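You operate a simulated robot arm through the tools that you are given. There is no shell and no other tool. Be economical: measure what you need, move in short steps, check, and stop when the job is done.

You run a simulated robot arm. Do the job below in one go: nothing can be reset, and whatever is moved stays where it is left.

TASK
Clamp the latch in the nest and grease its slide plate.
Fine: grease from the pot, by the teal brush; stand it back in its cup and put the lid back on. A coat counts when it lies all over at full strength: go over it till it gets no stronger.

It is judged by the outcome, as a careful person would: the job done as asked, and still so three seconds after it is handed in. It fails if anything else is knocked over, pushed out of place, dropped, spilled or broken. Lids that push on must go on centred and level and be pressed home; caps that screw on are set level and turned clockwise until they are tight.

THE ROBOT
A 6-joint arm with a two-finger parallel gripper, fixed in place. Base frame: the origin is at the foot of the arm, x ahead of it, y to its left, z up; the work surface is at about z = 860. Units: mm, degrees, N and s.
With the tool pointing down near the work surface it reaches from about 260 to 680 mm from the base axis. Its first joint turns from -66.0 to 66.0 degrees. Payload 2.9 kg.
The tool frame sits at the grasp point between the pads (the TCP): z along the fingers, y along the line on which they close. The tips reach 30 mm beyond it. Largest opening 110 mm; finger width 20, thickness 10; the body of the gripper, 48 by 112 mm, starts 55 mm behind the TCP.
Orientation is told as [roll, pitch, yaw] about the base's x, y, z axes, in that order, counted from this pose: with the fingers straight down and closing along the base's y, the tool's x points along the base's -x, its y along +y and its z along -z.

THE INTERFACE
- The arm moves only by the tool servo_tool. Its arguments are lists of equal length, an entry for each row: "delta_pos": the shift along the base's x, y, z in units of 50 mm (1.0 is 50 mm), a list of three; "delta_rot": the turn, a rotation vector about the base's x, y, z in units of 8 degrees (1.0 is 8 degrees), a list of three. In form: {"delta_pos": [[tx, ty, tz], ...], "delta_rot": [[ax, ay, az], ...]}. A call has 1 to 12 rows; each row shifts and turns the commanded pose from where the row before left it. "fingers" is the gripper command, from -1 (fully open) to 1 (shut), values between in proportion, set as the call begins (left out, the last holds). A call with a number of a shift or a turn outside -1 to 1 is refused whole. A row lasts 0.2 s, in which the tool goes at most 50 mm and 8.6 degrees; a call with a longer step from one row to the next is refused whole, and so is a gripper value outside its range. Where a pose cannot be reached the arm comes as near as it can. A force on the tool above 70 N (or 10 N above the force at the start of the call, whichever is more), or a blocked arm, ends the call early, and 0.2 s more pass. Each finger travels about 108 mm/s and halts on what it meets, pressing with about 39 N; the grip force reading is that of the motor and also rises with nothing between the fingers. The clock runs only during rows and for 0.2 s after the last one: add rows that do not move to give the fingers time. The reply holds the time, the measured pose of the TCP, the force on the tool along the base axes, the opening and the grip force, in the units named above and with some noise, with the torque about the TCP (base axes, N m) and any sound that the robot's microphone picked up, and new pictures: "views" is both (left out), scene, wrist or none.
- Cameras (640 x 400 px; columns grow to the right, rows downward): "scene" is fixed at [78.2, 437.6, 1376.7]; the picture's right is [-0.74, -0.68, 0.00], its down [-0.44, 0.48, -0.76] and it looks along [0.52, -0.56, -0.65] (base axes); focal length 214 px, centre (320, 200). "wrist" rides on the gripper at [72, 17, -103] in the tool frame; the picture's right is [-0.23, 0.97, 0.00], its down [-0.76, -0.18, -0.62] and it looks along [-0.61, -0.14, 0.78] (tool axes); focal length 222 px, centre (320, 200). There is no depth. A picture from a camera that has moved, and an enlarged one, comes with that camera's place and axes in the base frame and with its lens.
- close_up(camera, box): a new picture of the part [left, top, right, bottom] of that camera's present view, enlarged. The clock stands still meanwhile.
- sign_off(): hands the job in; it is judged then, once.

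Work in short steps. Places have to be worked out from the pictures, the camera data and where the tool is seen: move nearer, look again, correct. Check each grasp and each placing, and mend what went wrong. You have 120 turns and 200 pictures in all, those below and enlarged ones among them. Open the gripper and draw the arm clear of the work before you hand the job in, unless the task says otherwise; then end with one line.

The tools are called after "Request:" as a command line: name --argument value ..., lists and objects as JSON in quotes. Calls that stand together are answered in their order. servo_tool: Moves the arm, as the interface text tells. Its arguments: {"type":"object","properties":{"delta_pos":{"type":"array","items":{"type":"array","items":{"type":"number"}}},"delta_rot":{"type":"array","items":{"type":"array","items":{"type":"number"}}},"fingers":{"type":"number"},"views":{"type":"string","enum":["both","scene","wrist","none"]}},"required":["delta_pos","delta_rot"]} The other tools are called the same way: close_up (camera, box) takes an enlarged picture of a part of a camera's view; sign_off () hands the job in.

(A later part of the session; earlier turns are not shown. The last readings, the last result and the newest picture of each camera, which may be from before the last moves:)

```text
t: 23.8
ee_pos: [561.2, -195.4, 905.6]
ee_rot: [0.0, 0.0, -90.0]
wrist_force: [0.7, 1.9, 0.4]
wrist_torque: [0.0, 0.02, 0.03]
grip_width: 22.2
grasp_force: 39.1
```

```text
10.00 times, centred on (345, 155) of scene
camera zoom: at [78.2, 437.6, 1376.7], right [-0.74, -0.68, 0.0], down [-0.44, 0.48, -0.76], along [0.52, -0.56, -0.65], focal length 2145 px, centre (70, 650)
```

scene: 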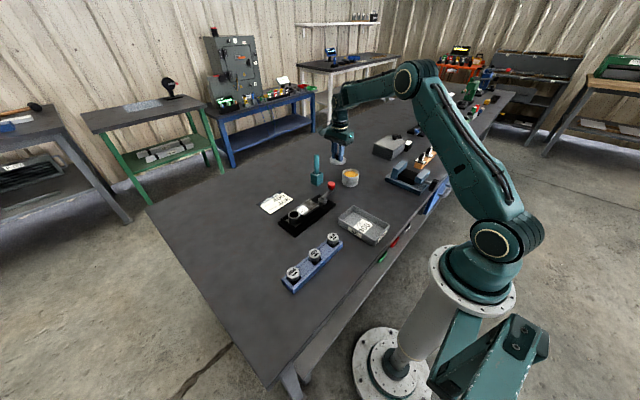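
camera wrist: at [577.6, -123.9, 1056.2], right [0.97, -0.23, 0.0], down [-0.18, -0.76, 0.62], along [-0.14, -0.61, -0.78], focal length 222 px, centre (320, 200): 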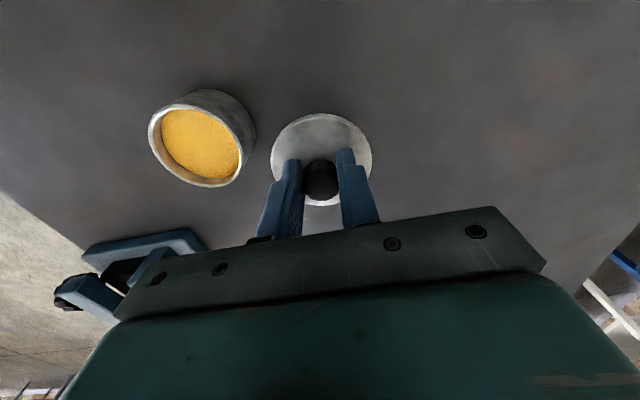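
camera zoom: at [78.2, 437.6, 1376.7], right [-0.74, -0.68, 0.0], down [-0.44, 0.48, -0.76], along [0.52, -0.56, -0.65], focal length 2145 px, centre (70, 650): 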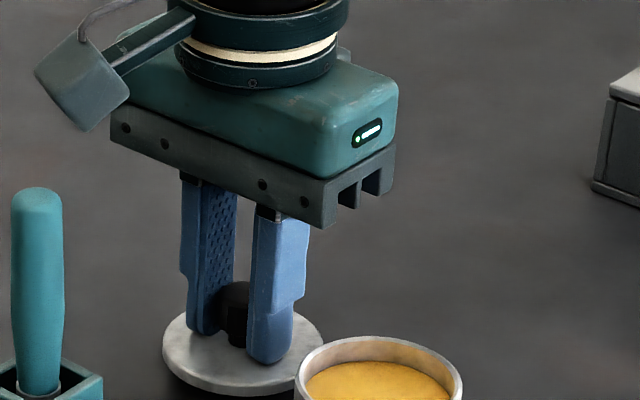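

Request:
servo_tool --delta_pos '[[0, 0, -0.04], [0, 0, -0.03], [0, 0, -0.03], [0, 0, -0.03], [0, 0, 0]]' --delta_rot '[[0, 0, 0], [0, 0, 0], [0, 0, 0], [0, 0, 0], [0, 0, 0]]' --views "none"

```text
t: 25.0
ee_pos: [560.0, -195.6, 899.5]
ee_rot: [0.0, 0.0, -90.0]
wrist_force: [-0.4, 0.3, -1.2]
wrist_torque: [-0.01, 0.0, 0.02]
grip_width: 22.7
grasp_force: 39.3
```

Request:
servo_tool --delta_pos '[[0, 0, -0.03], [0, 0, -0.03], [0, 0, -0.03], [0, 0, 0]]' --delta_rot '[[0, 0, 0], [0, 0, 0], [0, 0, 0], [0, 0, 0]]' --views "none"

Request:
close_up --camera "scene" --box '[320, 135, 370, 175]'

```text
t: 26.0
ee_pos: [560.3, -196.3, 896.2]
ee_rot: [-0.1, 0.0, -90.0]
wrist_force: [-2.5, 1.6, 7.6]
wrist_torque: [0.04, 0.13, 0.0]
grip_width: 22.5
grasp_force: 39.3
```

```text
10.00 times, centred on (345, 155) of scene
camera zoom: at [78.0, 437.6, 1376.7], right [-0.74, -0.68, 0.0], down [-0.44, 0.48, -0.76], along [0.52, -0.56, -0.65], focal length 2145 px, centre (70, 650)
```

zoom: 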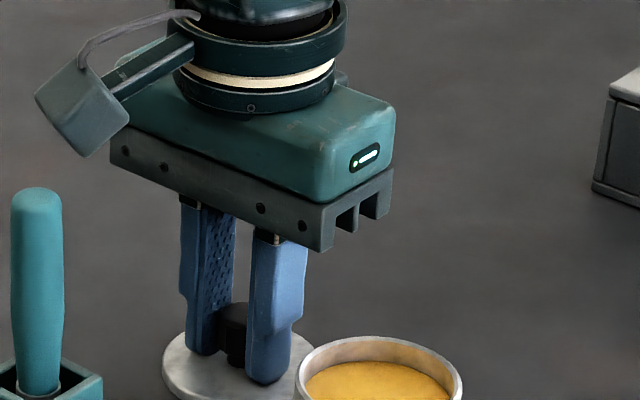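

The lid is down, with contact at TCP z ≈ 896.5. I'll release, rise, and move above the brush to measure its handle.

Request:
servo_tool --delta_pos '[[0, 0, 0], [0, 0, 0], [0, 0, 0.5], [0, 0, 0.9], [0, 0, 0.95], [0, 0, 0.95], [0, 0.85, 0], [0, 0.85, 0], [0, 0.6, 0], [0, 0, 0]]' --delta_rot '[[0, 0, 0], [0, 0, 0], [0, 0, 0], [0, 0, 0], [0, 0, 0], [0, 0, 0], [0, 0, 0], [0, 0, 0], [0, 0, 0], [0, 0, 0]]' --fingers 0.1 --views "wrist"

Request:
close_up --camera "scene" --box '[290, 130, 370, 200]'

Request:
close_up --camera "wrist" --box '[230, 80, 410, 230]'

```text
t: 28.2
ee_pos: [560.2, -80.6, 1059.9]
ee_rot: [0.0, -0.1, -90.0]
wrist_force: [-0.7, 0.1, -1.0]
wrist_torque: [-0.02, 0.0, -0.01]
grip_width: 49.6
grasp_force: 0.0
camera wrist: at [577.1, -8.3, 1163.0], right [0.97, -0.23, 0.0], down [-0.18, -0.76, 0.62], along [-0.14, -0.61, -0.78], focal length 222 px, centre (320, 200)
```

wrist: 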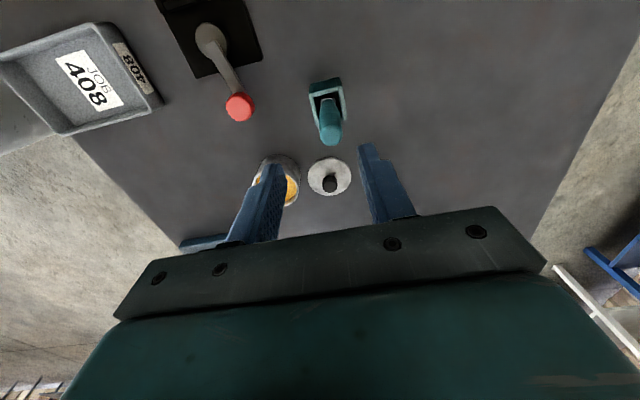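

```text
5.71 times, centred on (330, 165) of scene
camera zoom: at [78.2, 437.6, 1376.7], right [-0.74, -0.68, 0.0], down [-0.44, 0.48, -0.76], along [0.52, -0.56, -0.65], focal length 1226 px, centre (263, 400)
```

zoom: 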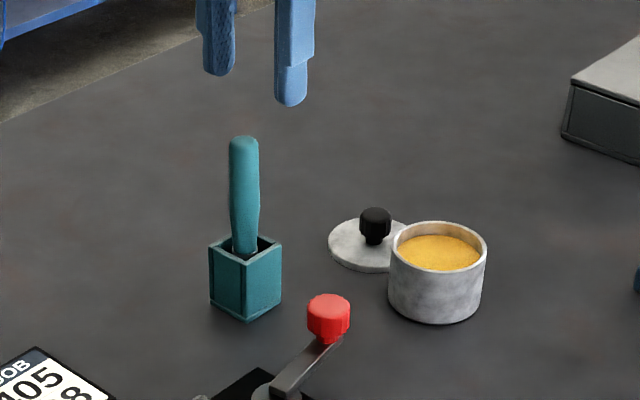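

```text
2.67 times, centred on (320, 155) of wrist
camera zoom: at [577.1, -8.3, 1163.0], right [0.97, -0.23, 0.0], down [-0.18, -0.76, 0.62], along [-0.14, -0.61, -0.78], focal length 592 px, centre (320, 320)
```

zoom: 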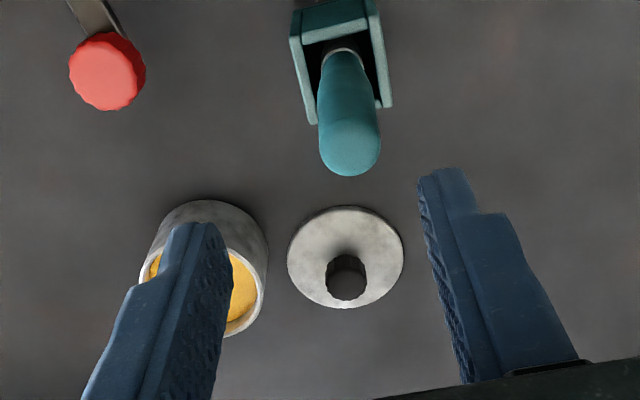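

Brush axis is at about (570, -75), standing upright, with its top near z = 998. I'll centre over it and descend part way to check.

Request:
servo_tool --delta_pos '[[0.2, 0.11, 0], [0, 0, -0.5], [0, 0, -0.4], [0, 0, 0]]' --delta_rot '[[0, 0, 0], [0, 0, 0], [0, 0, 0], [0, 0, 0]]' --views "wrist"

Request:
close_up --camera "scene" --box '[290, 130, 370, 200]'

```text
t: 29.2
ee_pos: [570.9, -75.0, 1015.7]
ee_rot: [0.0, 0.0, -90.1]
wrist_force: [-0.9, -0.2, 0.1]
wrist_torque: [-0.01, -0.04, 0.04]
grip_width: 49.5
grasp_force: 0.2
camera wrist: at [587.2, -3.6, 1118.6], right [0.97, -0.23, 0.0], down [-0.18, -0.76, 0.62], along [-0.14, -0.61, -0.78], focal length 222 px, centre (320, 200)
```

wrist: 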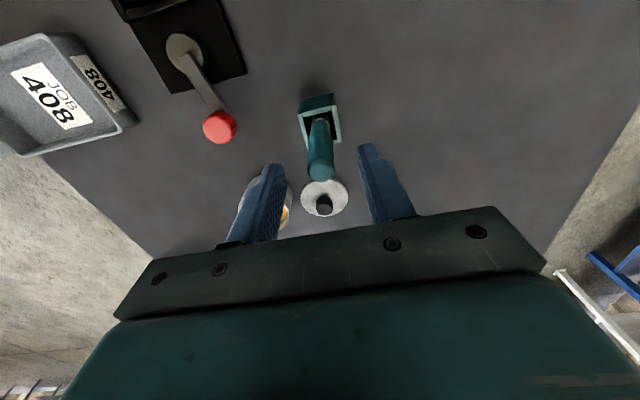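

```text
5.71 times, centred on (330, 165) of scene
camera zoom: at [78.2, 437.6, 1376.7], right [-0.74, -0.68, 0.0], down [-0.44, 0.48, -0.76], along [0.52, -0.56, -0.65], focal length 1226 px, centre (263, 400)
```

zoom: 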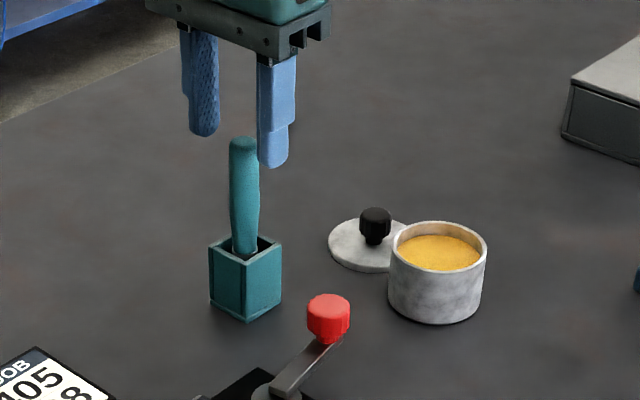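

Centred. Descending to mid-handle and closing gently.

Request:
servo_tool --delta_pos '[[-0.01, -0.02, -0.5], [0, 0, -0.45], [0, 0, 0]]' --delta_rot '[[0, 0, 0], [0, 0, 0], [0, 0, 0]]' --views "none"

Request:
servo_tool --delta_pos '[[0, 0, 0], [0, 0, 0], [0, 0, 0]]' --delta_rot '[[0, 0, 0], [0, 0, 0], [0, 0, 0]]' --fingers 0.9 --views "wrist"

Request:
close_up --camera "scene" --box '[290, 130, 370, 200]'

```text
t: 30.0
ee_pos: [570.7, -75.9, 967.9]
ee_rot: [0.0, 0.0, -90.0]
wrist_force: [-0.1, 0.8, 0.2]
wrist_torque: [0.0, 0.01, 0.0]
grip_width: 49.5
grasp_force: 0.1
```

```text
t: 30.8
ee_pos: [569.7, -75.7, 968.3]
ee_rot: [0.0, 0.0, -90.1]
wrist_force: [0.0, -0.2, -0.4]
wrist_torque: [0.02, 0.0, -0.01]
grip_width: 17.8
grasp_force: 39.0
camera wrist: at [587.2, -4.3, 1070.8], right [0.97, -0.23, 0.0], down [-0.18, -0.76, 0.62], along [-0.14, -0.61, -0.78], focal length 222 px, centre (320, 200)
```

wrist: 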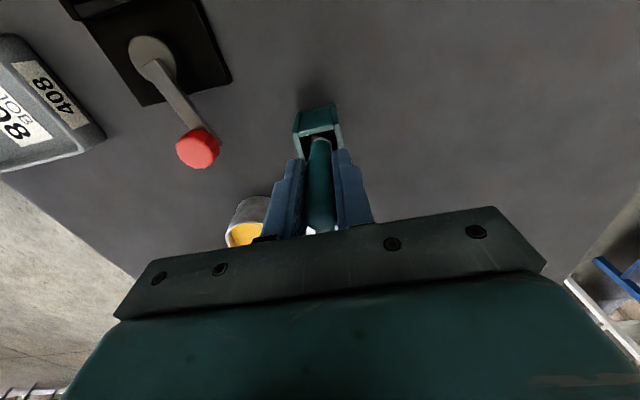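

```text
5.71 times, centred on (330, 165) of scene
camera zoom: at [78.2, 437.6, 1376.7], right [-0.74, -0.68, 0.0], down [-0.44, 0.48, -0.76], along [0.52, -0.56, -0.65], focal length 1226 px, centre (263, 400)
```

zoom: 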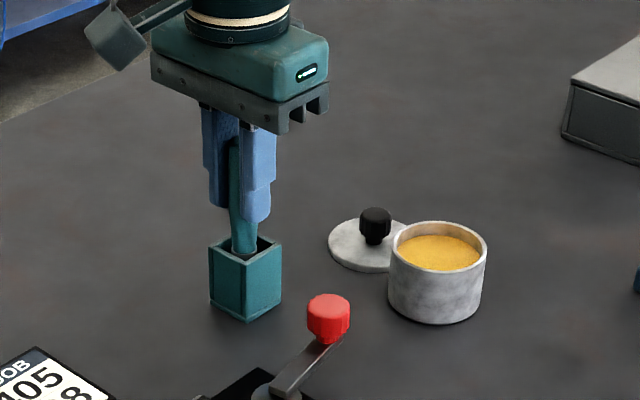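

Brush held at 17.8 mm (home pose 570, -75.8, 968). Lifting it straight out.

Request:
servo_tool --delta_pos '[[0, 0, 0.4], [0, 0, 0.6], [0, 0, 0.7], [0, 0, 0.3], [0, 0, 0]]' --delta_rot '[[0, 0, 0], [0, 0, 0], [0, 0, 0], [0, 0, 0], [0, 0, 0]]' --views "wrist"

Request:
close_up --camera "scene" --box '[290, 110, 390, 200]'

```text
t: 32.0
ee_pos: [570.1, -77.2, 1068.1]
ee_rot: [0.0, -0.1, -90.1]
wrist_force: [0.6, -0.4, -0.4]
wrist_torque: [0.0, 0.03, 0.01]
grip_width: 17.8
grasp_force: 38.6
camera wrist: at [586.9, -5.0, 1171.1], right [0.97, -0.23, 0.0], down [-0.18, -0.76, 0.62], along [-0.14, -0.61, -0.78], focal length 222 px, centre (320, 200)
```

wrist: 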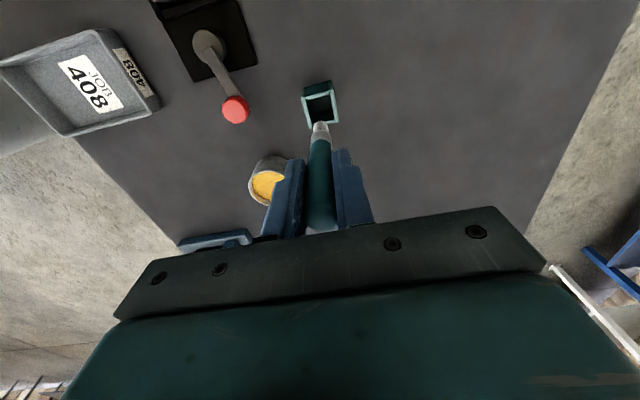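

```text
4.44 times, centred on (340, 155) of scene
camera zoom: at [78.2, 437.6, 1376.7], right [-0.74, -0.68, 0.0], down [-0.44, 0.48, -0.76], along [0.52, -0.56, -0.65], focal length 953 px, centre (231, 400)
```

zoom: 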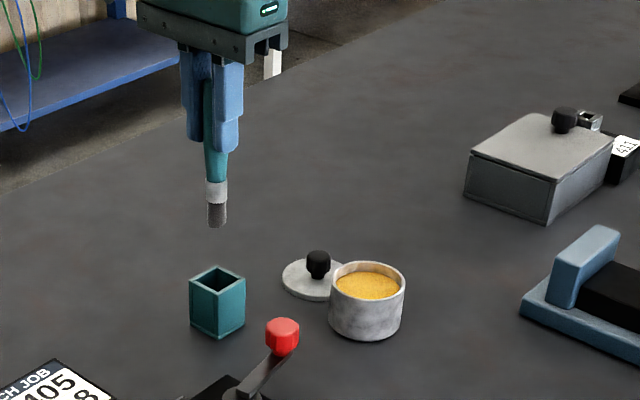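

The brush tip is about 103 mm below the TCP. I'll carry it over the pot centre (473, -171).

Request:
servo_tool --delta_pos '[[-0.65, -0.62, 0], [-0.65, -0.62, 0], [-0.63, -0.62, 0], [0, 0, -0.6], [0, 0, -0.3], [0, 0, 0]]' --delta_rot '[[0, 0, 0], [0, 0, 0], [0, 0, 0], [0, 0, 0], [0, 0, 0], [0, 0, 0]]' --views "none"

Request:
close_up --camera "scene" --box '[320, 140, 380, 195]'

Request:
close_up --camera "wrist" --box '[260, 60, 400, 230]'

```text
t: 33.4
ee_pos: [472.3, -170.4, 1022.3]
ee_rot: [0.0, 0.0, -90.0]
wrist_force: [0.3, 0.8, -0.7]
wrist_torque: [0.03, -0.04, 0.01]
grip_width: 17.9
grasp_force: 38.9
```

```text
7.27 times, centred on (350, 168) of scene
camera zoom: at [78.2, 437.6, 1376.7], right [-0.74, -0.68, 0.0], down [-0.44, 0.48, -0.76], along [0.52, -0.56, -0.65], focal length 1560 px, centre (102, 436)
```

zoom: 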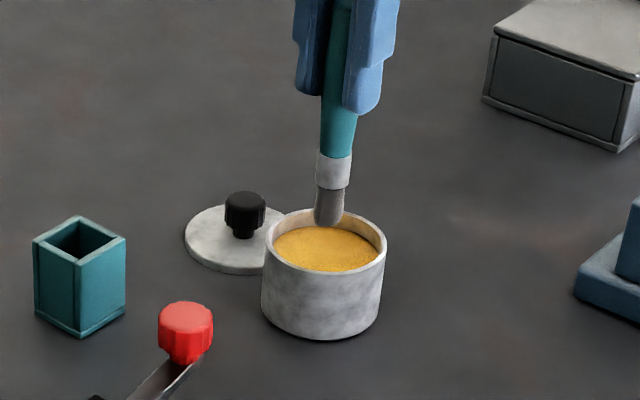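

```text
2.35 times, centred on (330, 145) of wrist
camera zoom: at [490.2, -98.0, 1125.5], right [0.97, -0.23, 0.0], down [-0.18, -0.76, 0.62], along [-0.14, -0.61, -0.78], focal length 523 px, centre (296, 329)
```

zoom: 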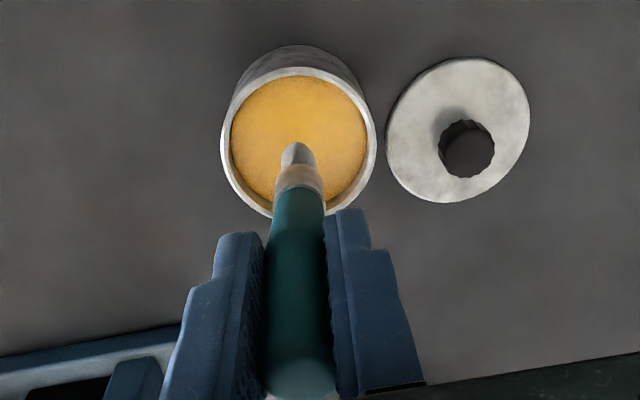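

Tip is centred over the grease, so I'll dip it slowly.

Request:
servo_tool --delta_pos '[[0, 0, -0.3], [0, 0, -0.2], [0, 0, -0.12], [0, 0, 0], [0, 0, 0]]' --delta_rot '[[0, 0, 0], [0, 0, 0], [0, 0, 0], [0, 0, 0], [0, 0, 0]]' --views "none"

Request:
close_up --camera "scene" --box '[320, 140, 380, 195]'

```text
t: 34.6
ee_pos: [474.0, -170.2, 993.6]
ee_rot: [0.3, -0.1, -90.0]
wrist_force: [-2.6, -2.0, 28.6]
wrist_torque: [-0.32, 0.26, -0.04]
grip_width: 18.2
grasp_force: 38.8
```

```text
7.27 times, centred on (350, 168) of scene
camera zoom: at [77.7, 437.7, 1376.7], right [-0.74, -0.68, 0.0], down [-0.44, 0.48, -0.76], along [0.52, -0.56, -0.65], focal length 1560 px, centre (102, 436)
```

zoom: 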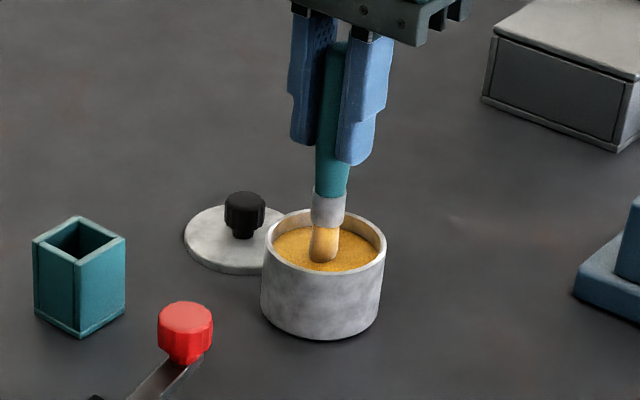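

The grease resists at 28 N and the bristles have turned amber. I'll raise and check that the brush didn't slip.

Request:
servo_tool --delta_pos '[[0, 0, 0.3], [0, 0, 0.6], [0, 0, 0.55], [0, 0, 0]]' --delta_rot '[[0, 0, 0], [0, 0, 0], [0, 0, 0], [0, 0, 0]]' --views "none"

Request:
close_up --camera "scene" --box '[320, 110, 380, 195]'

```text
t: 35.6
ee_pos: [474.8, -169.7, 1063.9]
ee_rot: [0.1, 0.0, -89.9]
wrist_force: [-0.5, 0.5, -0.1]
wrist_torque: [0.02, -0.01, -0.02]
grip_width: 17.9
grasp_force: 39.5
```

```text
4.71 times, centred on (350, 152) of scene
camera zoom: at [78.2, 437.6, 1376.7], right [-0.74, -0.68, 0.0], down [-0.44, 0.48, -0.76], along [0.52, -0.56, -0.65], focal length 1009 px, centre (179, 424)
```

zoom: 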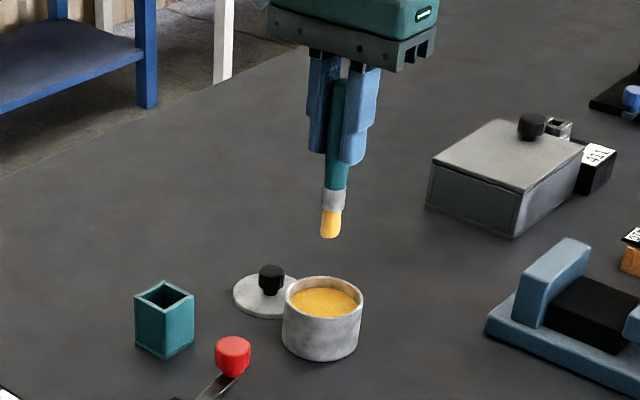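

Brush is loaded, and the tip is now about 100 mm below the TCP. I judge the slide plate to span x 446–489, y 45–82 at z ≈ 895. Moving over its centre.

Request:
servo_tool --delta_pos '[[0, 0.9, 0], [0, 0.9, 0], [-0.05, 0.95, 0], [-0.05, 0.95, 0], [-0.05, 0.95, -0.2], [0, 0, -0.7], [0, 0, 0]]' --delta_rot '[[0, 0, 0], [0, 0, 0], [0, 0, 0], [0, 0, 0], [0, 0, 0], [0, 0, 0], [0, 0, 0]]' --views "none"

Request:
close_up --camera "scene" --box '[270, 150, 350, 230]'

Request:
close_up --camera "wrist" --box '[220, 0, 420, 200]'

```text
t: 37.2
ee_pos: [465.3, 62.7, 1019.2]
ee_rot: [0.0, 0.0, -90.0]
wrist_force: [0.5, -0.6, 0.0]
wrist_torque: [-0.02, 0.01, -0.01]
grip_width: 17.7
grasp_force: 38.9
```

```text
5.00 times, centred on (310, 190) of scene
camera zoom: at [78.2, 437.6, 1376.7], right [-0.74, -0.68, 0.0], down [-0.44, 0.48, -0.76], along [0.52, -0.56, -0.65], focal length 1072 px, centre (370, 250)
```

zoom: 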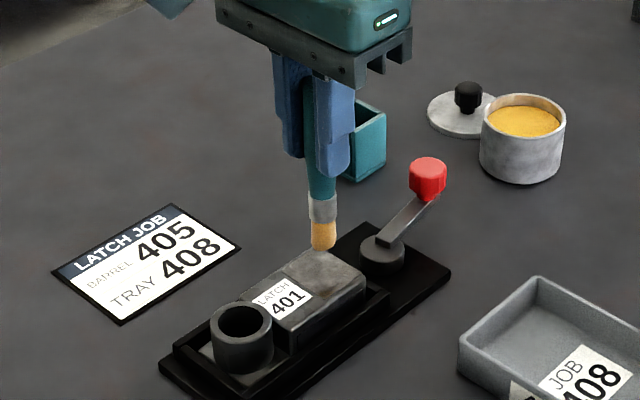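

```text
2.00 times, centred on (320, 100) of wrist
camera zoom: at [482.7, 135.0, 1122.1], right [0.97, -0.23, 0.0], down [-0.18, -0.76, 0.62], along [-0.14, -0.61, -0.78], focal length 444 px, centre (320, 400)
```

zoom: 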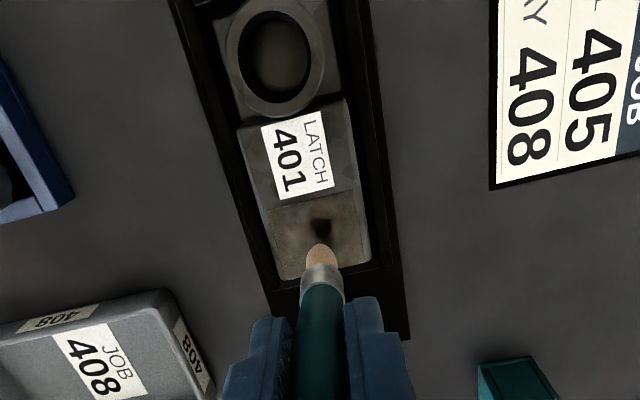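

The wrist camera gives a clear view: plate x ≈ 445–488, y ≈ 43–79, and the tip is over its middle. Lowering to find contact.

Request:
servo_tool --delta_pos '[[0, 0, -0.36], [0, 0, -0.06], [0, 0, -0.04], [0, 0, 0]]' --delta_rot '[[0, 0, 0], [0, 0, 0], [0, 0, 0], [0, 0, 0]]' --views "none"

Request:
close_up --camera "wrist" --box '[220, 0, 420, 200]'

```text
t: 38.2
ee_pos: [466.7, 62.8, 997.0]
ee_rot: [0.1, 0.0, -90.0]
wrist_force: [-2.5, -0.6, 9.8]
wrist_torque: [-0.05, 0.17, 0.0]
grip_width: 18.0
grasp_force: 39.4
```

```text
2.00 times, centred on (320, 100) of wrist
camera zoom: at [482.9, 135.0, 1100.4], right [0.97, -0.23, 0.0], down [-0.18, -0.76, 0.62], along [-0.14, -0.61, -0.78], focal length 444 px, centre (320, 400)
```

zoom: 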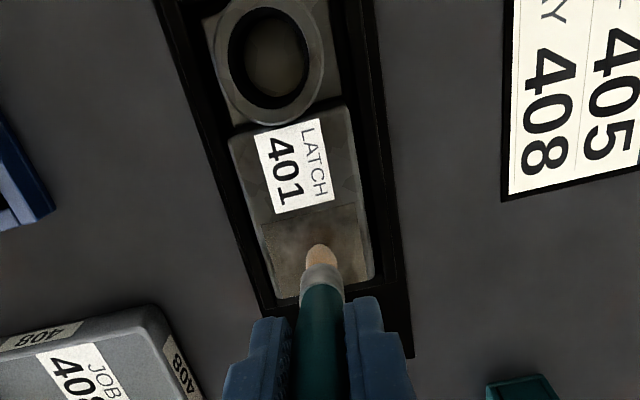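

Contact at about 10 N. Starting raster strokes along x.

Request:
servo_tool --delta_pos '[[-0.18, 0.13, 0], [-0.17, 0.13, 0], [0.18, 0, 0], [0.18, 0, 0], [0.18, 0, 0], [0.18, 0, 0], [0, -0.14, 0], [-0.18, 0, 0], [-0.18, 0, 0], [-0.18, 0, 0], [-0.18, 0, 0], [0, -0.14, 0]]' --delta_rot '[[0, 0, 0], [0, 0, 0], [0, 0, 0], [0, 0, 0], [0, 0, 0], [0, 0, 0], [0, 0, 0], [0, 0, 0], [0, 0, 0], [0, 0, 0], [0, 0, 0], [0, 0, 0]]' --views "none"

Request:
close_up --camera "wrist" --box '[220, 0, 420, 200]'

Request:
close_up --camera "scene" --box '[280, 180, 340, 230]'

```text
t: 40.8
ee_pos: [449.2, 63.7, 995.0]
ee_rot: [0.0, 0.1, -89.8]
wrist_force: [2.4, 8.4, 20.2]
wrist_torque: [0.71, -0.16, 0.02]
grip_width: 17.9
grasp_force: 38.4
```

```text
2.00 times, centred on (320, 100) of wrist
camera zoom: at [464.9, 134.8, 1099.6], right [0.97, -0.22, 0.0], down [-0.18, -0.76, 0.62], along [-0.14, -0.61, -0.78], focal length 444 px, centre (320, 400)
```

zoom: 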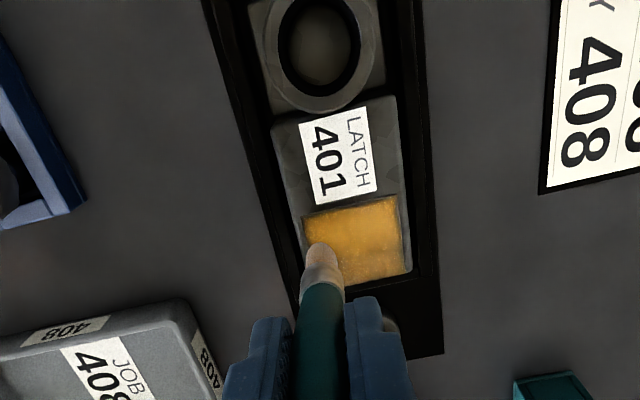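

```text
8.00 times, centred on (310, 205) of scene
camera zoom: at [77.9, 437.8, 1376.7], right [-0.74, -0.68, 0.0], down [-0.44, 0.48, -0.76], along [0.52, -0.56, -0.65], focal length 1716 px, centre (400, 160)
```

zoom: 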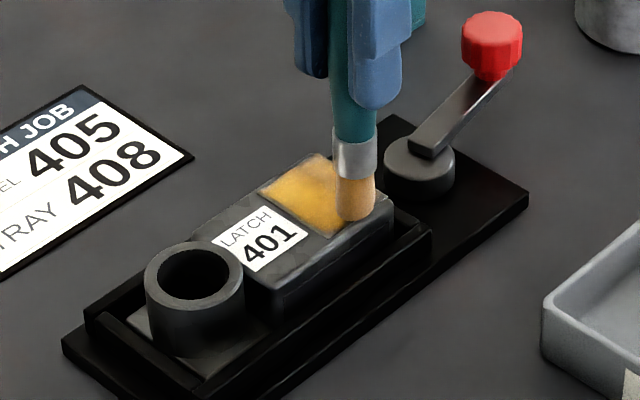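

The coat is laying on well. Continuing the raster toward the low-y edge.

Request:
servo_tool --delta_pos '[[0.18, 0, 0.02], [0.18, 0, 0], [0.18, 0, 0], [0.18, 0, 0], [0, -0.16, 0], [-0.18, 0, 0], [-0.18, 0, 0], [-0.18, 0, 0], [-0.18, 0, 0], [0, -0.15, 0], [0.18, 0, 0], [0.18, 0, 0]]' --delta_rot '[[0, 0, 0], [0, 0, 0], [0, 0, 0], [0, 0, 0], [0, 0, 0], [0, 0, 0], [0, 0, 0], [0, 0, 0], [0, 0, 0], [0, 0, 0], [0, 0, 0], [0, 0, 0]]' --views "none"

Request:
servo_tool --delta_pos '[[0.18, 0, 0], [0.18, 0, 0], [0, 0, 0.3], [0, -0.3, 0.5], [0, 0, 0]]' --delta_rot '[[0, 0, 0], [0, 0, 0], [0, 0, 0], [0, 0, 0], [0, 0, 0]]' --views "none"

Request:
close_up --camera "wrist" --box '[220, 0, 420, 200]'

Request:
close_up --camera "scene" --box '[280, 160, 350, 230]'

```text
t: 43.4
ee_pos: [467.7, 47.2, 997.7]
ee_rot: [0.0, 0.1, -90.0]
wrist_force: [-0.4, 1.0, 0.1]
wrist_torque: [0.01, 0.0, 0.01]
grip_width: 17.8
grasp_force: 38.9
```

```text
t: 44.6
ee_pos: [486.2, 30.2, 1037.4]
ee_rot: [0.0, 0.0, -90.1]
wrist_force: [0.0, 0.1, -1.0]
wrist_torque: [-0.01, -0.02, -0.02]
grip_width: 17.6
grasp_force: 38.9
```

```text
2.00 times, centred on (320, 100) of wrist
camera zoom: at [501.7, 103.1, 1141.1], right [0.97, -0.23, 0.0], down [-0.18, -0.76, 0.62], along [-0.14, -0.61, -0.78], focal length 444 px, centre (320, 400)
```

zoom: 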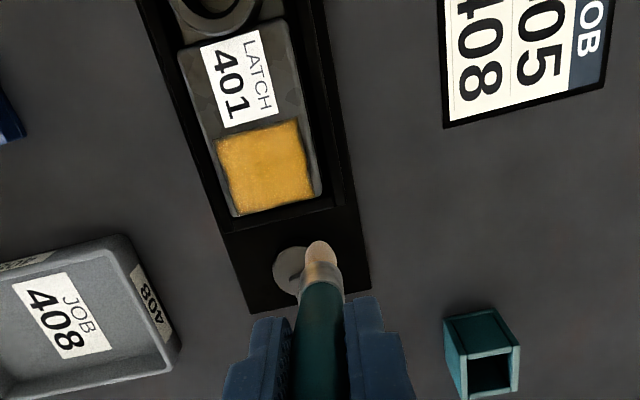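

```text
5.71 times, centred on (315, 195) of scene
camera zoom: at [78.2, 437.6, 1376.7], right [-0.74, -0.68, 0.0], down [-0.44, 0.48, -0.76], along [0.52, -0.56, -0.65], focal length 1226 px, centre (349, 229)
```

zoom: 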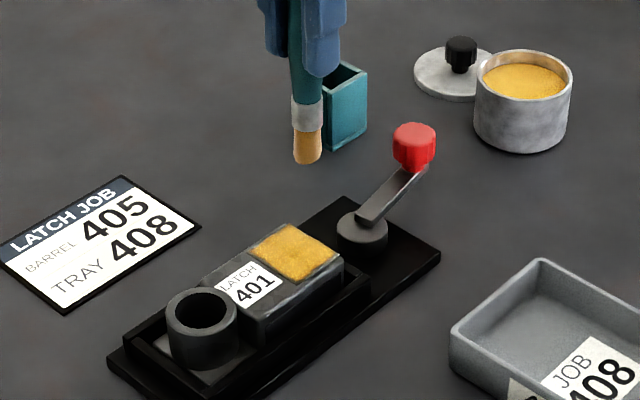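

Request:
close_up --camera "wrist" --box '[275, 45, 345, 120]'

```text
5.33 times, centred on (310, 82) of wrist
camera zoom: at [501.7, 103.1, 1141.1], right [0.97, -0.23, 0.0], down [-0.18, -0.76, 0.62], along [-0.14, -0.61, -0.78], focal length 1185 px, centre (373, 827)
```

zoom: 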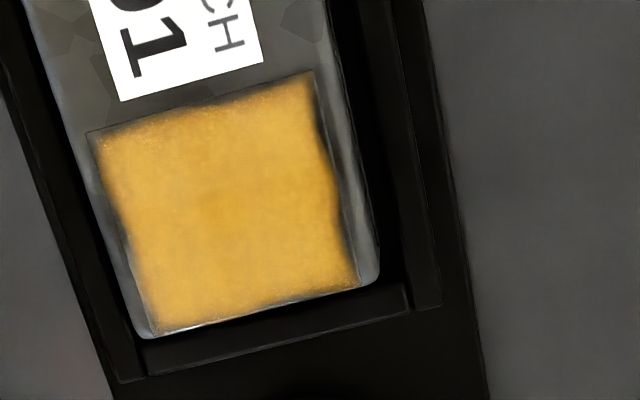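

Nearly covered, but thin bare margins remain at the −x and +x edges. I'll reload at the pot for a second full coat.

Request:
servo_tool --delta_pos '[[0, -0.6, 0.5], [-0.05, -0.95, 0], [-0.1, -0.95, 0], [-0.1, -0.95, 0], [0, -0.55, 0], [0, 0, -0.7], [0, 0, -0.6], [0, 0, -0.1], [0, 0, 0]]' --delta_rot '[[0, 0, 0], [0, 0, 0], [0, 0, 0], [0, 0, 0], [0, 0, 0], [0, 0, 0], [0, 0, 0], [0, 0, 0], [0, 0, 0]]' --views "none"

Request:
close_up --camera "scene" --box '[320, 140, 380, 195]'

```text
t: 46.6
ee_pos: [473.5, -168.1, 991.7]
ee_rot: [0.0, 0.0, -90.1]
wrist_force: [0.1, 0.0, -0.9]
wrist_torque: [0.0, 0.01, -0.03]
grip_width: 18.0
grasp_force: 39.4
```

```text
7.27 times, centred on (350, 168) of scene
camera zoom: at [78.2, 437.6, 1376.7], right [-0.74, -0.68, 0.0], down [-0.44, 0.48, -0.76], along [0.52, -0.56, -0.65], focal length 1560 px, centre (102, 436)
```

zoom: 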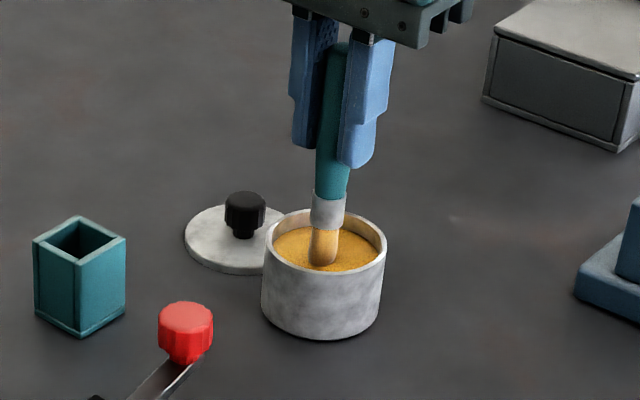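

Request:
servo_tool --delta_pos '[[0, 0, -0.04], [0, 0, -0.03], [0, 0, 0], [0, 0, 0]]' --delta_rot '[[0, 0, 0], [0, 0, 0], [0, 0, 0], [0, 0, 0]]' --views "none"

Request:
servo_tool --delta_pos '[[0, 0, 0.4], [0, 0, 0.6], [0, 0, 0.5], [0, 0, 0]]' --delta_rot '[[0, 0, 0], [0, 0, 0], [0, 0, 0], [0, 0, 0]]' --views "none"

Request:
close_up --camera "scene" --box '[320, 110, 380, 195]'

```text
t: 47.6
ee_pos: [472.8, -168.5, 991.5]
ee_rot: [0.2, -0.1, -90.0]
wrist_force: [-3.0, -0.3, 28.2]
wrist_torque: [-0.17, 0.33, 0.02]
grip_width: 17.9
grasp_force: 39.1
```

```text
t: 48.6
ee_pos: [472.6, -168.7, 1063.6]
ee_rot: [0.0, 0.0, -90.0]
wrist_force: [-0.3, -0.3, 0.2]
wrist_torque: [0.02, 0.02, 0.02]
grip_width: 17.9
grasp_force: 39.1
```

```text
4.71 times, centred on (350, 152) of scene
camera zoom: at [78.2, 437.6, 1376.7], right [-0.74, -0.68, 0.0], down [-0.44, 0.48, -0.76], along [0.52, -0.56, -0.65], focal length 1009 px, centre (179, 424)
```

zoom: 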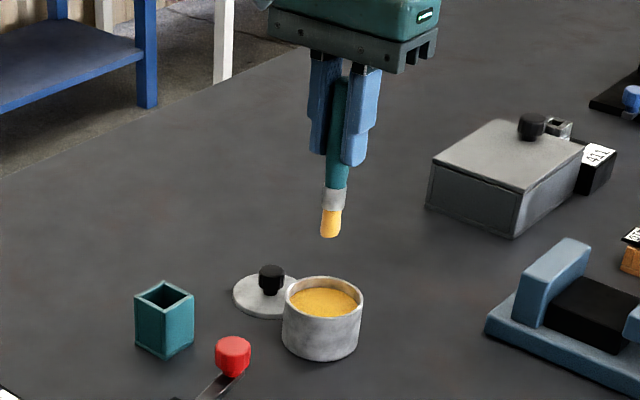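

Reloaded. Moving to the −x/+y corner of the plate and lowering to contact.

Request:
servo_tool --delta_pos '[[0, 0.95, 0], [-0.1, 0.95, 0], [-0.1, 0.95, 0], [-0.2, 0.95, 0], [-0.17, 0.94, 0], [0, 0.18, -0.7], [0, 0, -0.6], [0, 0, -0.06], [0, 0, 0]]' --delta_rot '[[0, 0, 0], [0, 0, 0], [0, 0, 0], [0, 0, 0], [0, 0, 0], [0, 0, 0], [0, 0, 0], [0, 0, 0], [0, 0, 0]]' --views "none"

Request:
close_up --camera "wrist" --box '[220, 0, 420, 200]'

```text
t: 50.6
ee_pos: [444.3, 79.6, 995.6]
ee_rot: [0.0, 0.0, -90.0]
wrist_force: [0.1, 0.5, 0.2]
wrist_torque: [-0.01, -0.03, -0.01]
grip_width: 18.0
grasp_force: 39.1
```

```text
2.00 times, centred on (320, 100) of wrist
camera zoom: at [460.4, 150.3, 1099.0], right [0.97, -0.23, 0.0], down [-0.18, -0.76, 0.62], along [-0.14, -0.61, -0.78], focal length 444 px, centre (320, 400)
```

zoom: 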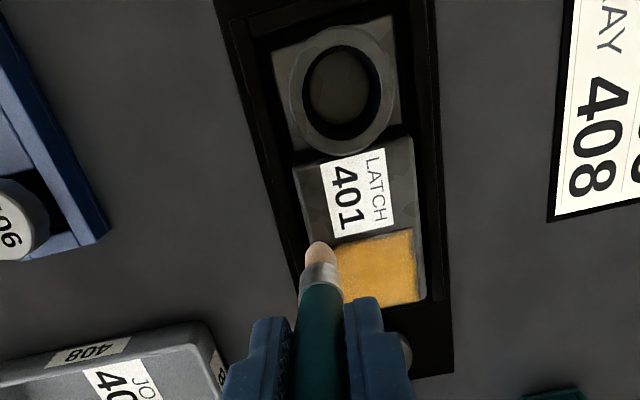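

Request:
servo_tool --delta_pos '[[0, 0, -0.03], [0, 0, -0.03], [0, 0, 0]]' --delta_rot '[[0, 0, 0], [0, 0, 0], [0, 0, 0]]' --views "none"

```text
t: 51.4
ee_pos: [445.4, 78.3, 995.2]
ee_rot: [0.2, 0.1, -90.1]
wrist_force: [-4.1, 0.6, 23.2]
wrist_torque: [-0.11, 0.37, -0.04]
grip_width: 17.9
grasp_force: 39.0
```

Contact at 23 N. Rastering lanes along y from the −x edge.

Request:
servo_tool --delta_pos '[[0, -0.17, 0], [0, -0.17, 0], [0, -0.17, 0], [0, -0.17, 0], [0.15, 0, 0], [0, 0.17, 0], [0, 0.17, 0], [0, 0.17, 0], [0, 0.17, 0], [0.15, 0, 0], [0, -0.17, 0], [0, -0.17, 0]]' --delta_rot '[[0, 0, 0], [0, 0, 0], [0, 0, 0], [0, 0, 0], [0, 0, 0], [0, 0, 0], [0, 0, 0], [0, 0, 0], [0, 0, 0], [0, 0, 0], [0, 0, 0], [0, 0, 0]]' --views "none"

Request:
servo_tool --delta_pos '[[0, -0.17, 0], [0, -0.17, 0], [0.15, 0, 0], [0, 0.17, 0], [0, 0.17, 0], [0, 0.17, 0], [0, 0.17, 0], [0.15, 0, 0], [0, -0.17, 0], [0, -0.17, 0], [0, -0.17, 0], [0, -0.17, 0]]' --delta_rot '[[0, 0, 0], [0, 0, 0], [0, 0, 0], [0, 0, 0], [0, 0, 0], [0, 0, 0], [0, 0, 0], [0, 0, 0], [0, 0, 0], [0, 0, 0], [0, 0, 0], [0, 0, 0]]' --views "none"

Request:
servo_tool --delta_pos '[[0.15, 0, 0], [0, 0.17, 0], [0, 0.17, 0], [0, 0.17, 0], [0, 0.17, 0], [0.12, 0, 0], [0, -0.17, 0], [0, -0.17, 0], [0, -0.17, 0], [0, -0.17, 0], [0, 0, 0.4], [0, -0.2, 0.4]]' --delta_rot '[[0, 0, 0], [0, 0, 0], [0, 0, 0], [0, 0, 0], [0, 0, 0], [0, 0, 0], [0, 0, 0], [0, 0, 0], [0, 0, 0], [0, 0, 0], [0, 0, 0], [0, 0, 0]]' --views "none"

Request:
close_up --camera "wrist" --box '[260, 20, 380, 130]'

Request:
close_up --camera "scene" --box '[280, 160, 350, 230]'

```text
t: 54.0
ee_pos: [459.4, 61.3, 993.2]
ee_rot: [0.1, 0.1, -90.0]
wrist_force: [1.1, 3.9, 11.8]
wrist_torque: [0.36, -0.07, 0.03]
grip_width: 17.9
grasp_force: 38.6
```

```text
t: 56.6
ee_pos: [473.7, 43.9, 992.8]
ee_rot: [0.0, 0.0, -90.0]
wrist_force: [-0.8, -0.5, -0.2]
wrist_torque: [-0.01, -0.01, 0.0]
grip_width: 18.1
grasp_force: 39.4
```

```text
t: 59.2
ee_pos: [488.4, 32.7, 1032.9]
ee_rot: [-0.1, 0.0, -89.9]
wrist_force: [0.2, -0.5, 0.2]
wrist_torque: [0.0, 0.0, 0.01]
grip_width: 17.8
grasp_force: 39.1
```

```text
3.64 times, centred on (320, 75) of wrist
camera zoom: at [504.1, 105.4, 1136.6], right [0.97, -0.23, 0.0], down [-0.18, -0.76, 0.62], along [-0.14, -0.61, -0.78], focal length 808 px, centre (320, 654)
```

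zoom: 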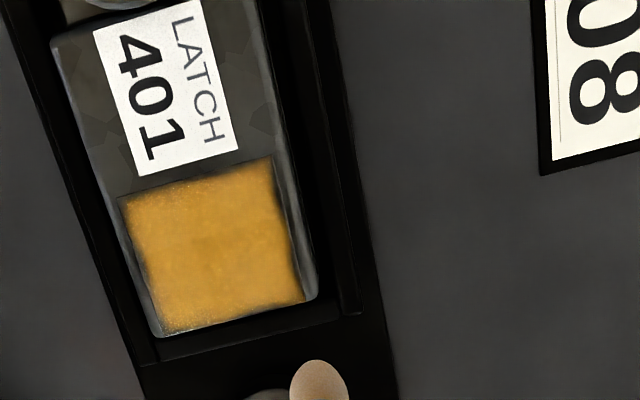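

```text
5.71 times, centred on (315, 195) of scene
camera zoom: at [78.2, 437.6, 1376.7], right [-0.74, -0.68, 0.0], down [-0.44, 0.48, -0.76], along [0.52, -0.56, -0.65], focal length 1226 px, centre (349, 229)
```

zoom: 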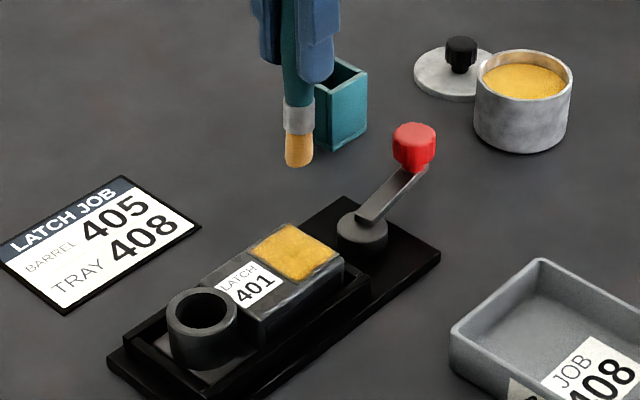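

Request:
close_up --camera "wrist" --box '[278, 45, 323, 90]'

Request:
close_up --camera "scene" --box '[300, 192, 325, 217]'

```text
8.89 times, centred on (300, 68) of wrist
camera zoom: at [504.1, 105.4, 1136.6], right [0.97, -0.23, 0.0], down [-0.18, -0.76, 0.62], along [-0.14, -0.61, -0.78], focal length 1974 px, centre (493, 1378)
```

zoom: 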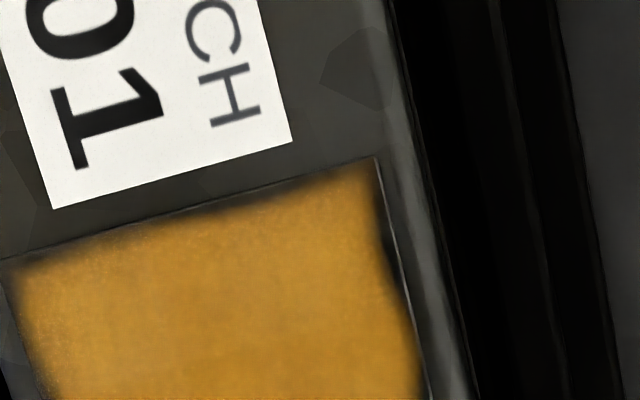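

```text
16.00 times, centred on (312, 204) of scene
camera zoom: at [78.2, 437.6, 1376.7], right [-0.74, -0.68, 0.0], down [-0.44, 0.48, -0.76], along [0.52, -0.56, -0.65], focal length 3432 px, centre (440, 128)
```

zoom: 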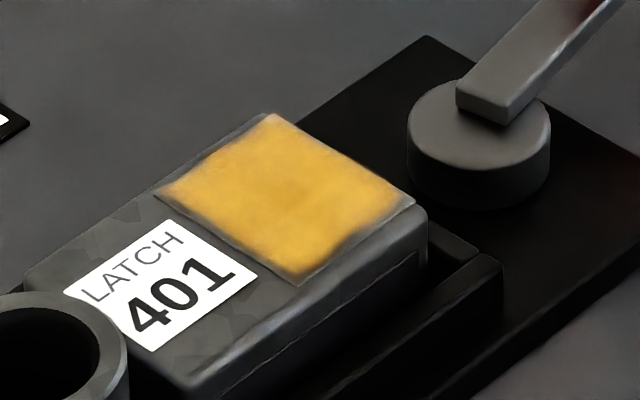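

The coat is strong in the middle, but the edges, especially −x and the (−x,+y) corner, show a thin bare rim. I'll reload once more and go round the perimeter and over it all again.

Request:
servo_tool --delta_pos '[[0, -0.6, 0.6], [-0.05, -0.95, 0], [-0.1, -0.95, 0], [-0.1, -0.95, 0], [-0.05, -0.6, 0], [0, 0, -0.7], [0, 0, -0.65], [0, 0, -0.1], [0, 0, 0]]' --delta_rot '[[0, 0, 0], [0, 0, 0], [0, 0, 0], [0, 0, 0], [0, 0, 0], [0, 0, 0], [0, 0, 0], [0, 0, 0], [0, 0, 0]]' --views "none"

Request:
servo_tool --delta_pos '[[0, 0, -0.03], [0, 0, -0.03], [0, 0, 0]]' --delta_rot '[[0, 0, 0], [0, 0, 0], [0, 0, 0]]' --views "none"

Request:
close_up --camera "scene" --box '[320, 140, 380, 195]'

```text
t: 61.2
ee_pos: [471.6, -167.3, 989.2]
ee_rot: [0.1, 0.1, -90.0]
wrist_force: [-0.3, 0.5, 0.1]
wrist_torque: [-0.01, -0.04, 0.02]
grip_width: 17.7
grasp_force: 39.1
```

```text
t: 62.0
ee_pos: [472.8, -168.4, 988.7]
ee_rot: [0.1, 0.0, -90.0]
wrist_force: [-2.8, 0.9, 14.2]
wrist_torque: [0.0, 0.24, -0.01]
grip_width: 17.8
grasp_force: 39.0
```

```text
7.27 times, centred on (350, 168) of scene
camera zoom: at [77.9, 437.7, 1376.7], right [-0.74, -0.68, 0.0], down [-0.44, 0.48, -0.76], along [0.52, -0.56, -0.65], focal length 1560 px, centre (102, 436)
```

zoom: 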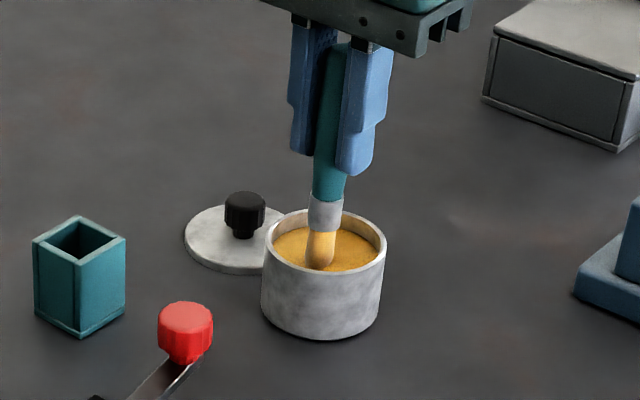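

Dipped at 14 N. Rising, then to the (−x,+y) corner of the plate.

Request:
servo_tool --delta_pos '[[0, 0, 0.75], [0, 0, 0.75], [0, 0.95, 0], [-0.1, 0.95, 0], [-0.15, 0.95, 0], [-0.2, 0.95, 0], [-0.16, 0.95, 0], [0, 0.22, -0.7], [0, 0, -0.65], [0, 0, 0]]' --delta_rot '[[0, 0, 0], [0, 0, 0], [0, 0, 0], [0, 0, 0], [0, 0, 0], [0, 0, 0], [0, 0, 0], [0, 0, 0], [0, 0, 0], [0, 0, 0]]' --views "none"

Request:
servo_tool --delta_pos '[[0, 0, -0.04], [0, 0, -0.03], [0, 0, 0]]' --delta_rot '[[0, 0, 0], [0, 0, 0], [0, 0, 0]]' --views "none"

Request:
close_up --camera "scene" --box '[290, 180, 330, 220]'

```text
t: 64.2
ee_pos: [442.2, 78.7, 994.7]
ee_rot: [0.0, 0.0, -90.0]
wrist_force: [0.9, -0.1, -0.4]
wrist_torque: [0.01, 0.0, -0.02]
grip_width: 17.6
grasp_force: 39.2
```

```text
t: 65.0
ee_pos: [442.6, 79.2, 992.5]
ee_rot: [0.1, 0.0, -90.0]
wrist_force: [-3.4, -2.3, 15.3]
wrist_torque: [-0.27, 0.27, 0.02]
grip_width: 17.9
grasp_force: 38.8
```

```text
10.00 times, centred on (310, 200) of scene
camera zoom: at [77.9, 437.5, 1376.8], right [-0.74, -0.68, 0.0], down [-0.44, 0.48, -0.76], along [0.52, -0.56, -0.65], focal length 2145 px, centre (420, 200)
```

zoom: 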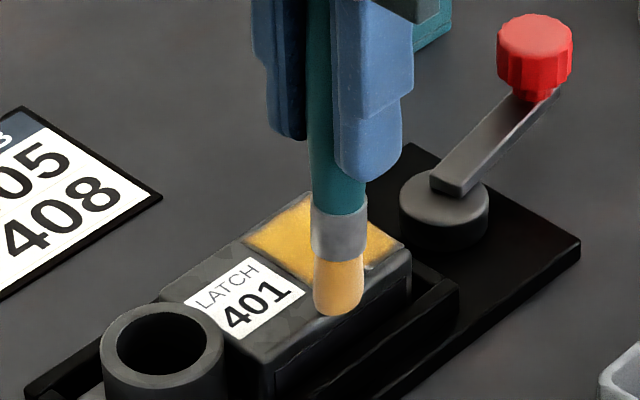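

On the corner at 15 N. Going round the perimeter.

Request:
servo_tool --delta_pos '[[0, -0.18, 0], [0, -0.18, 0], [0, -0.18, 0], [0, -0.18, 0], [0.18, 0, -0.02], [0.19, 0, 0], [0.19, 0, 0], [0.19, 0, 0], [0.18, 0, 0], [0, 0, 0]]' --delta_rot '[[0, 0, 0], [0, 0, 0], [0, 0, 0], [0, 0, 0], [0, 0, 0], [0, 0, 0], [0, 0, 0], [0, 0, 0], [0, 0, 0], [0, 0, 0]]' --views "none"

Request:
servo_tool --delta_pos '[[0, 0.18, 0], [0, 0.18, 0], [0, 0.18, 0], [0, 0.19, 0], [-0.18, 0, 0], [-0.19, 0, 0], [-0.19, 0, 0], [-0.19, 0, 0], [-0.18, 0, 0], [0, 0, 0]]' --delta_rot '[[0, 0, 0], [0, 0, 0], [0, 0, 0], [0, 0, 0], [0, 0, 0], [0, 0, 0], [0, 0, 0], [0, 0, 0], [0, 0, 0], [0, 0, 0]]' --views "none"

Request:
close_up --camera "scene" --box '[290, 180, 330, 220]'

Request:
close_up --camera "wrist" --box '[280, 60, 400, 180]'

```text
t: 67.2
ee_pos: [488.0, 43.4, 991.5]
ee_rot: [0.0, 0.0, -89.9]
wrist_force: [-7.4, -2.0, 22.1]
wrist_torque: [-0.09, 0.85, 0.02]
grip_width: 17.7
grasp_force: 39.4
```

```text
t: 69.4
ee_pos: [442.1, 80.1, 991.1]
ee_rot: [0.1, 0.1, -89.9]
wrist_force: [5.1, 0.0, 18.9]
wrist_torque: [-0.21, -0.53, 0.05]
grip_width: 17.5
grasp_force: 38.8
```

```text
10.00 times, centred on (310, 200) of scene
camera zoom: at [78.0, 437.5, 1376.7], right [-0.74, -0.68, 0.0], down [-0.44, 0.48, -0.76], along [0.52, -0.56, -0.65], focal length 2145 px, centre (420, 200)
```

zoom: 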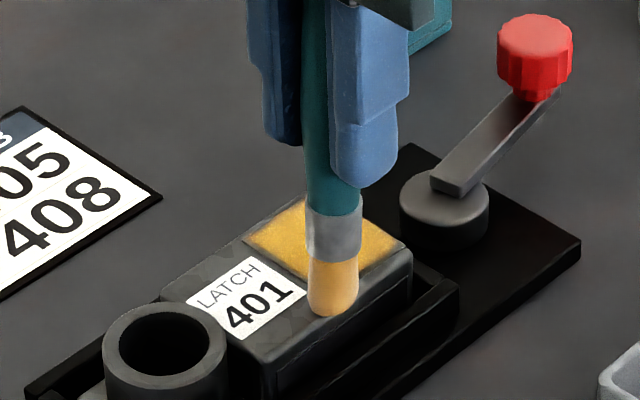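

```text
3.33 times, centred on (340, 120) of wrist
camera zoom: at [459.0, 152.2, 1094.0], right [0.97, -0.23, 0.0], down [-0.18, -0.76, 0.62], along [-0.14, -0.61, -0.78], focal length 740 px, centre (253, 467)
```

zoom: 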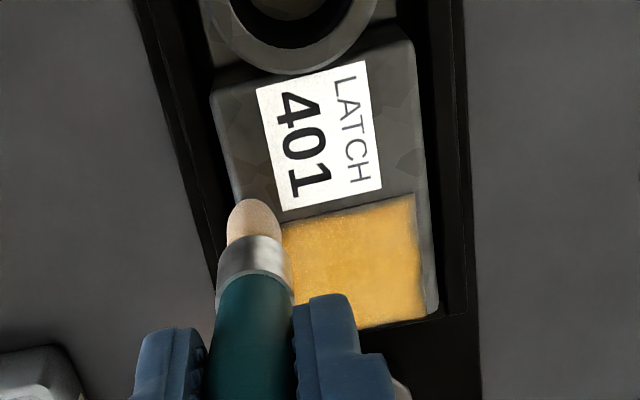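

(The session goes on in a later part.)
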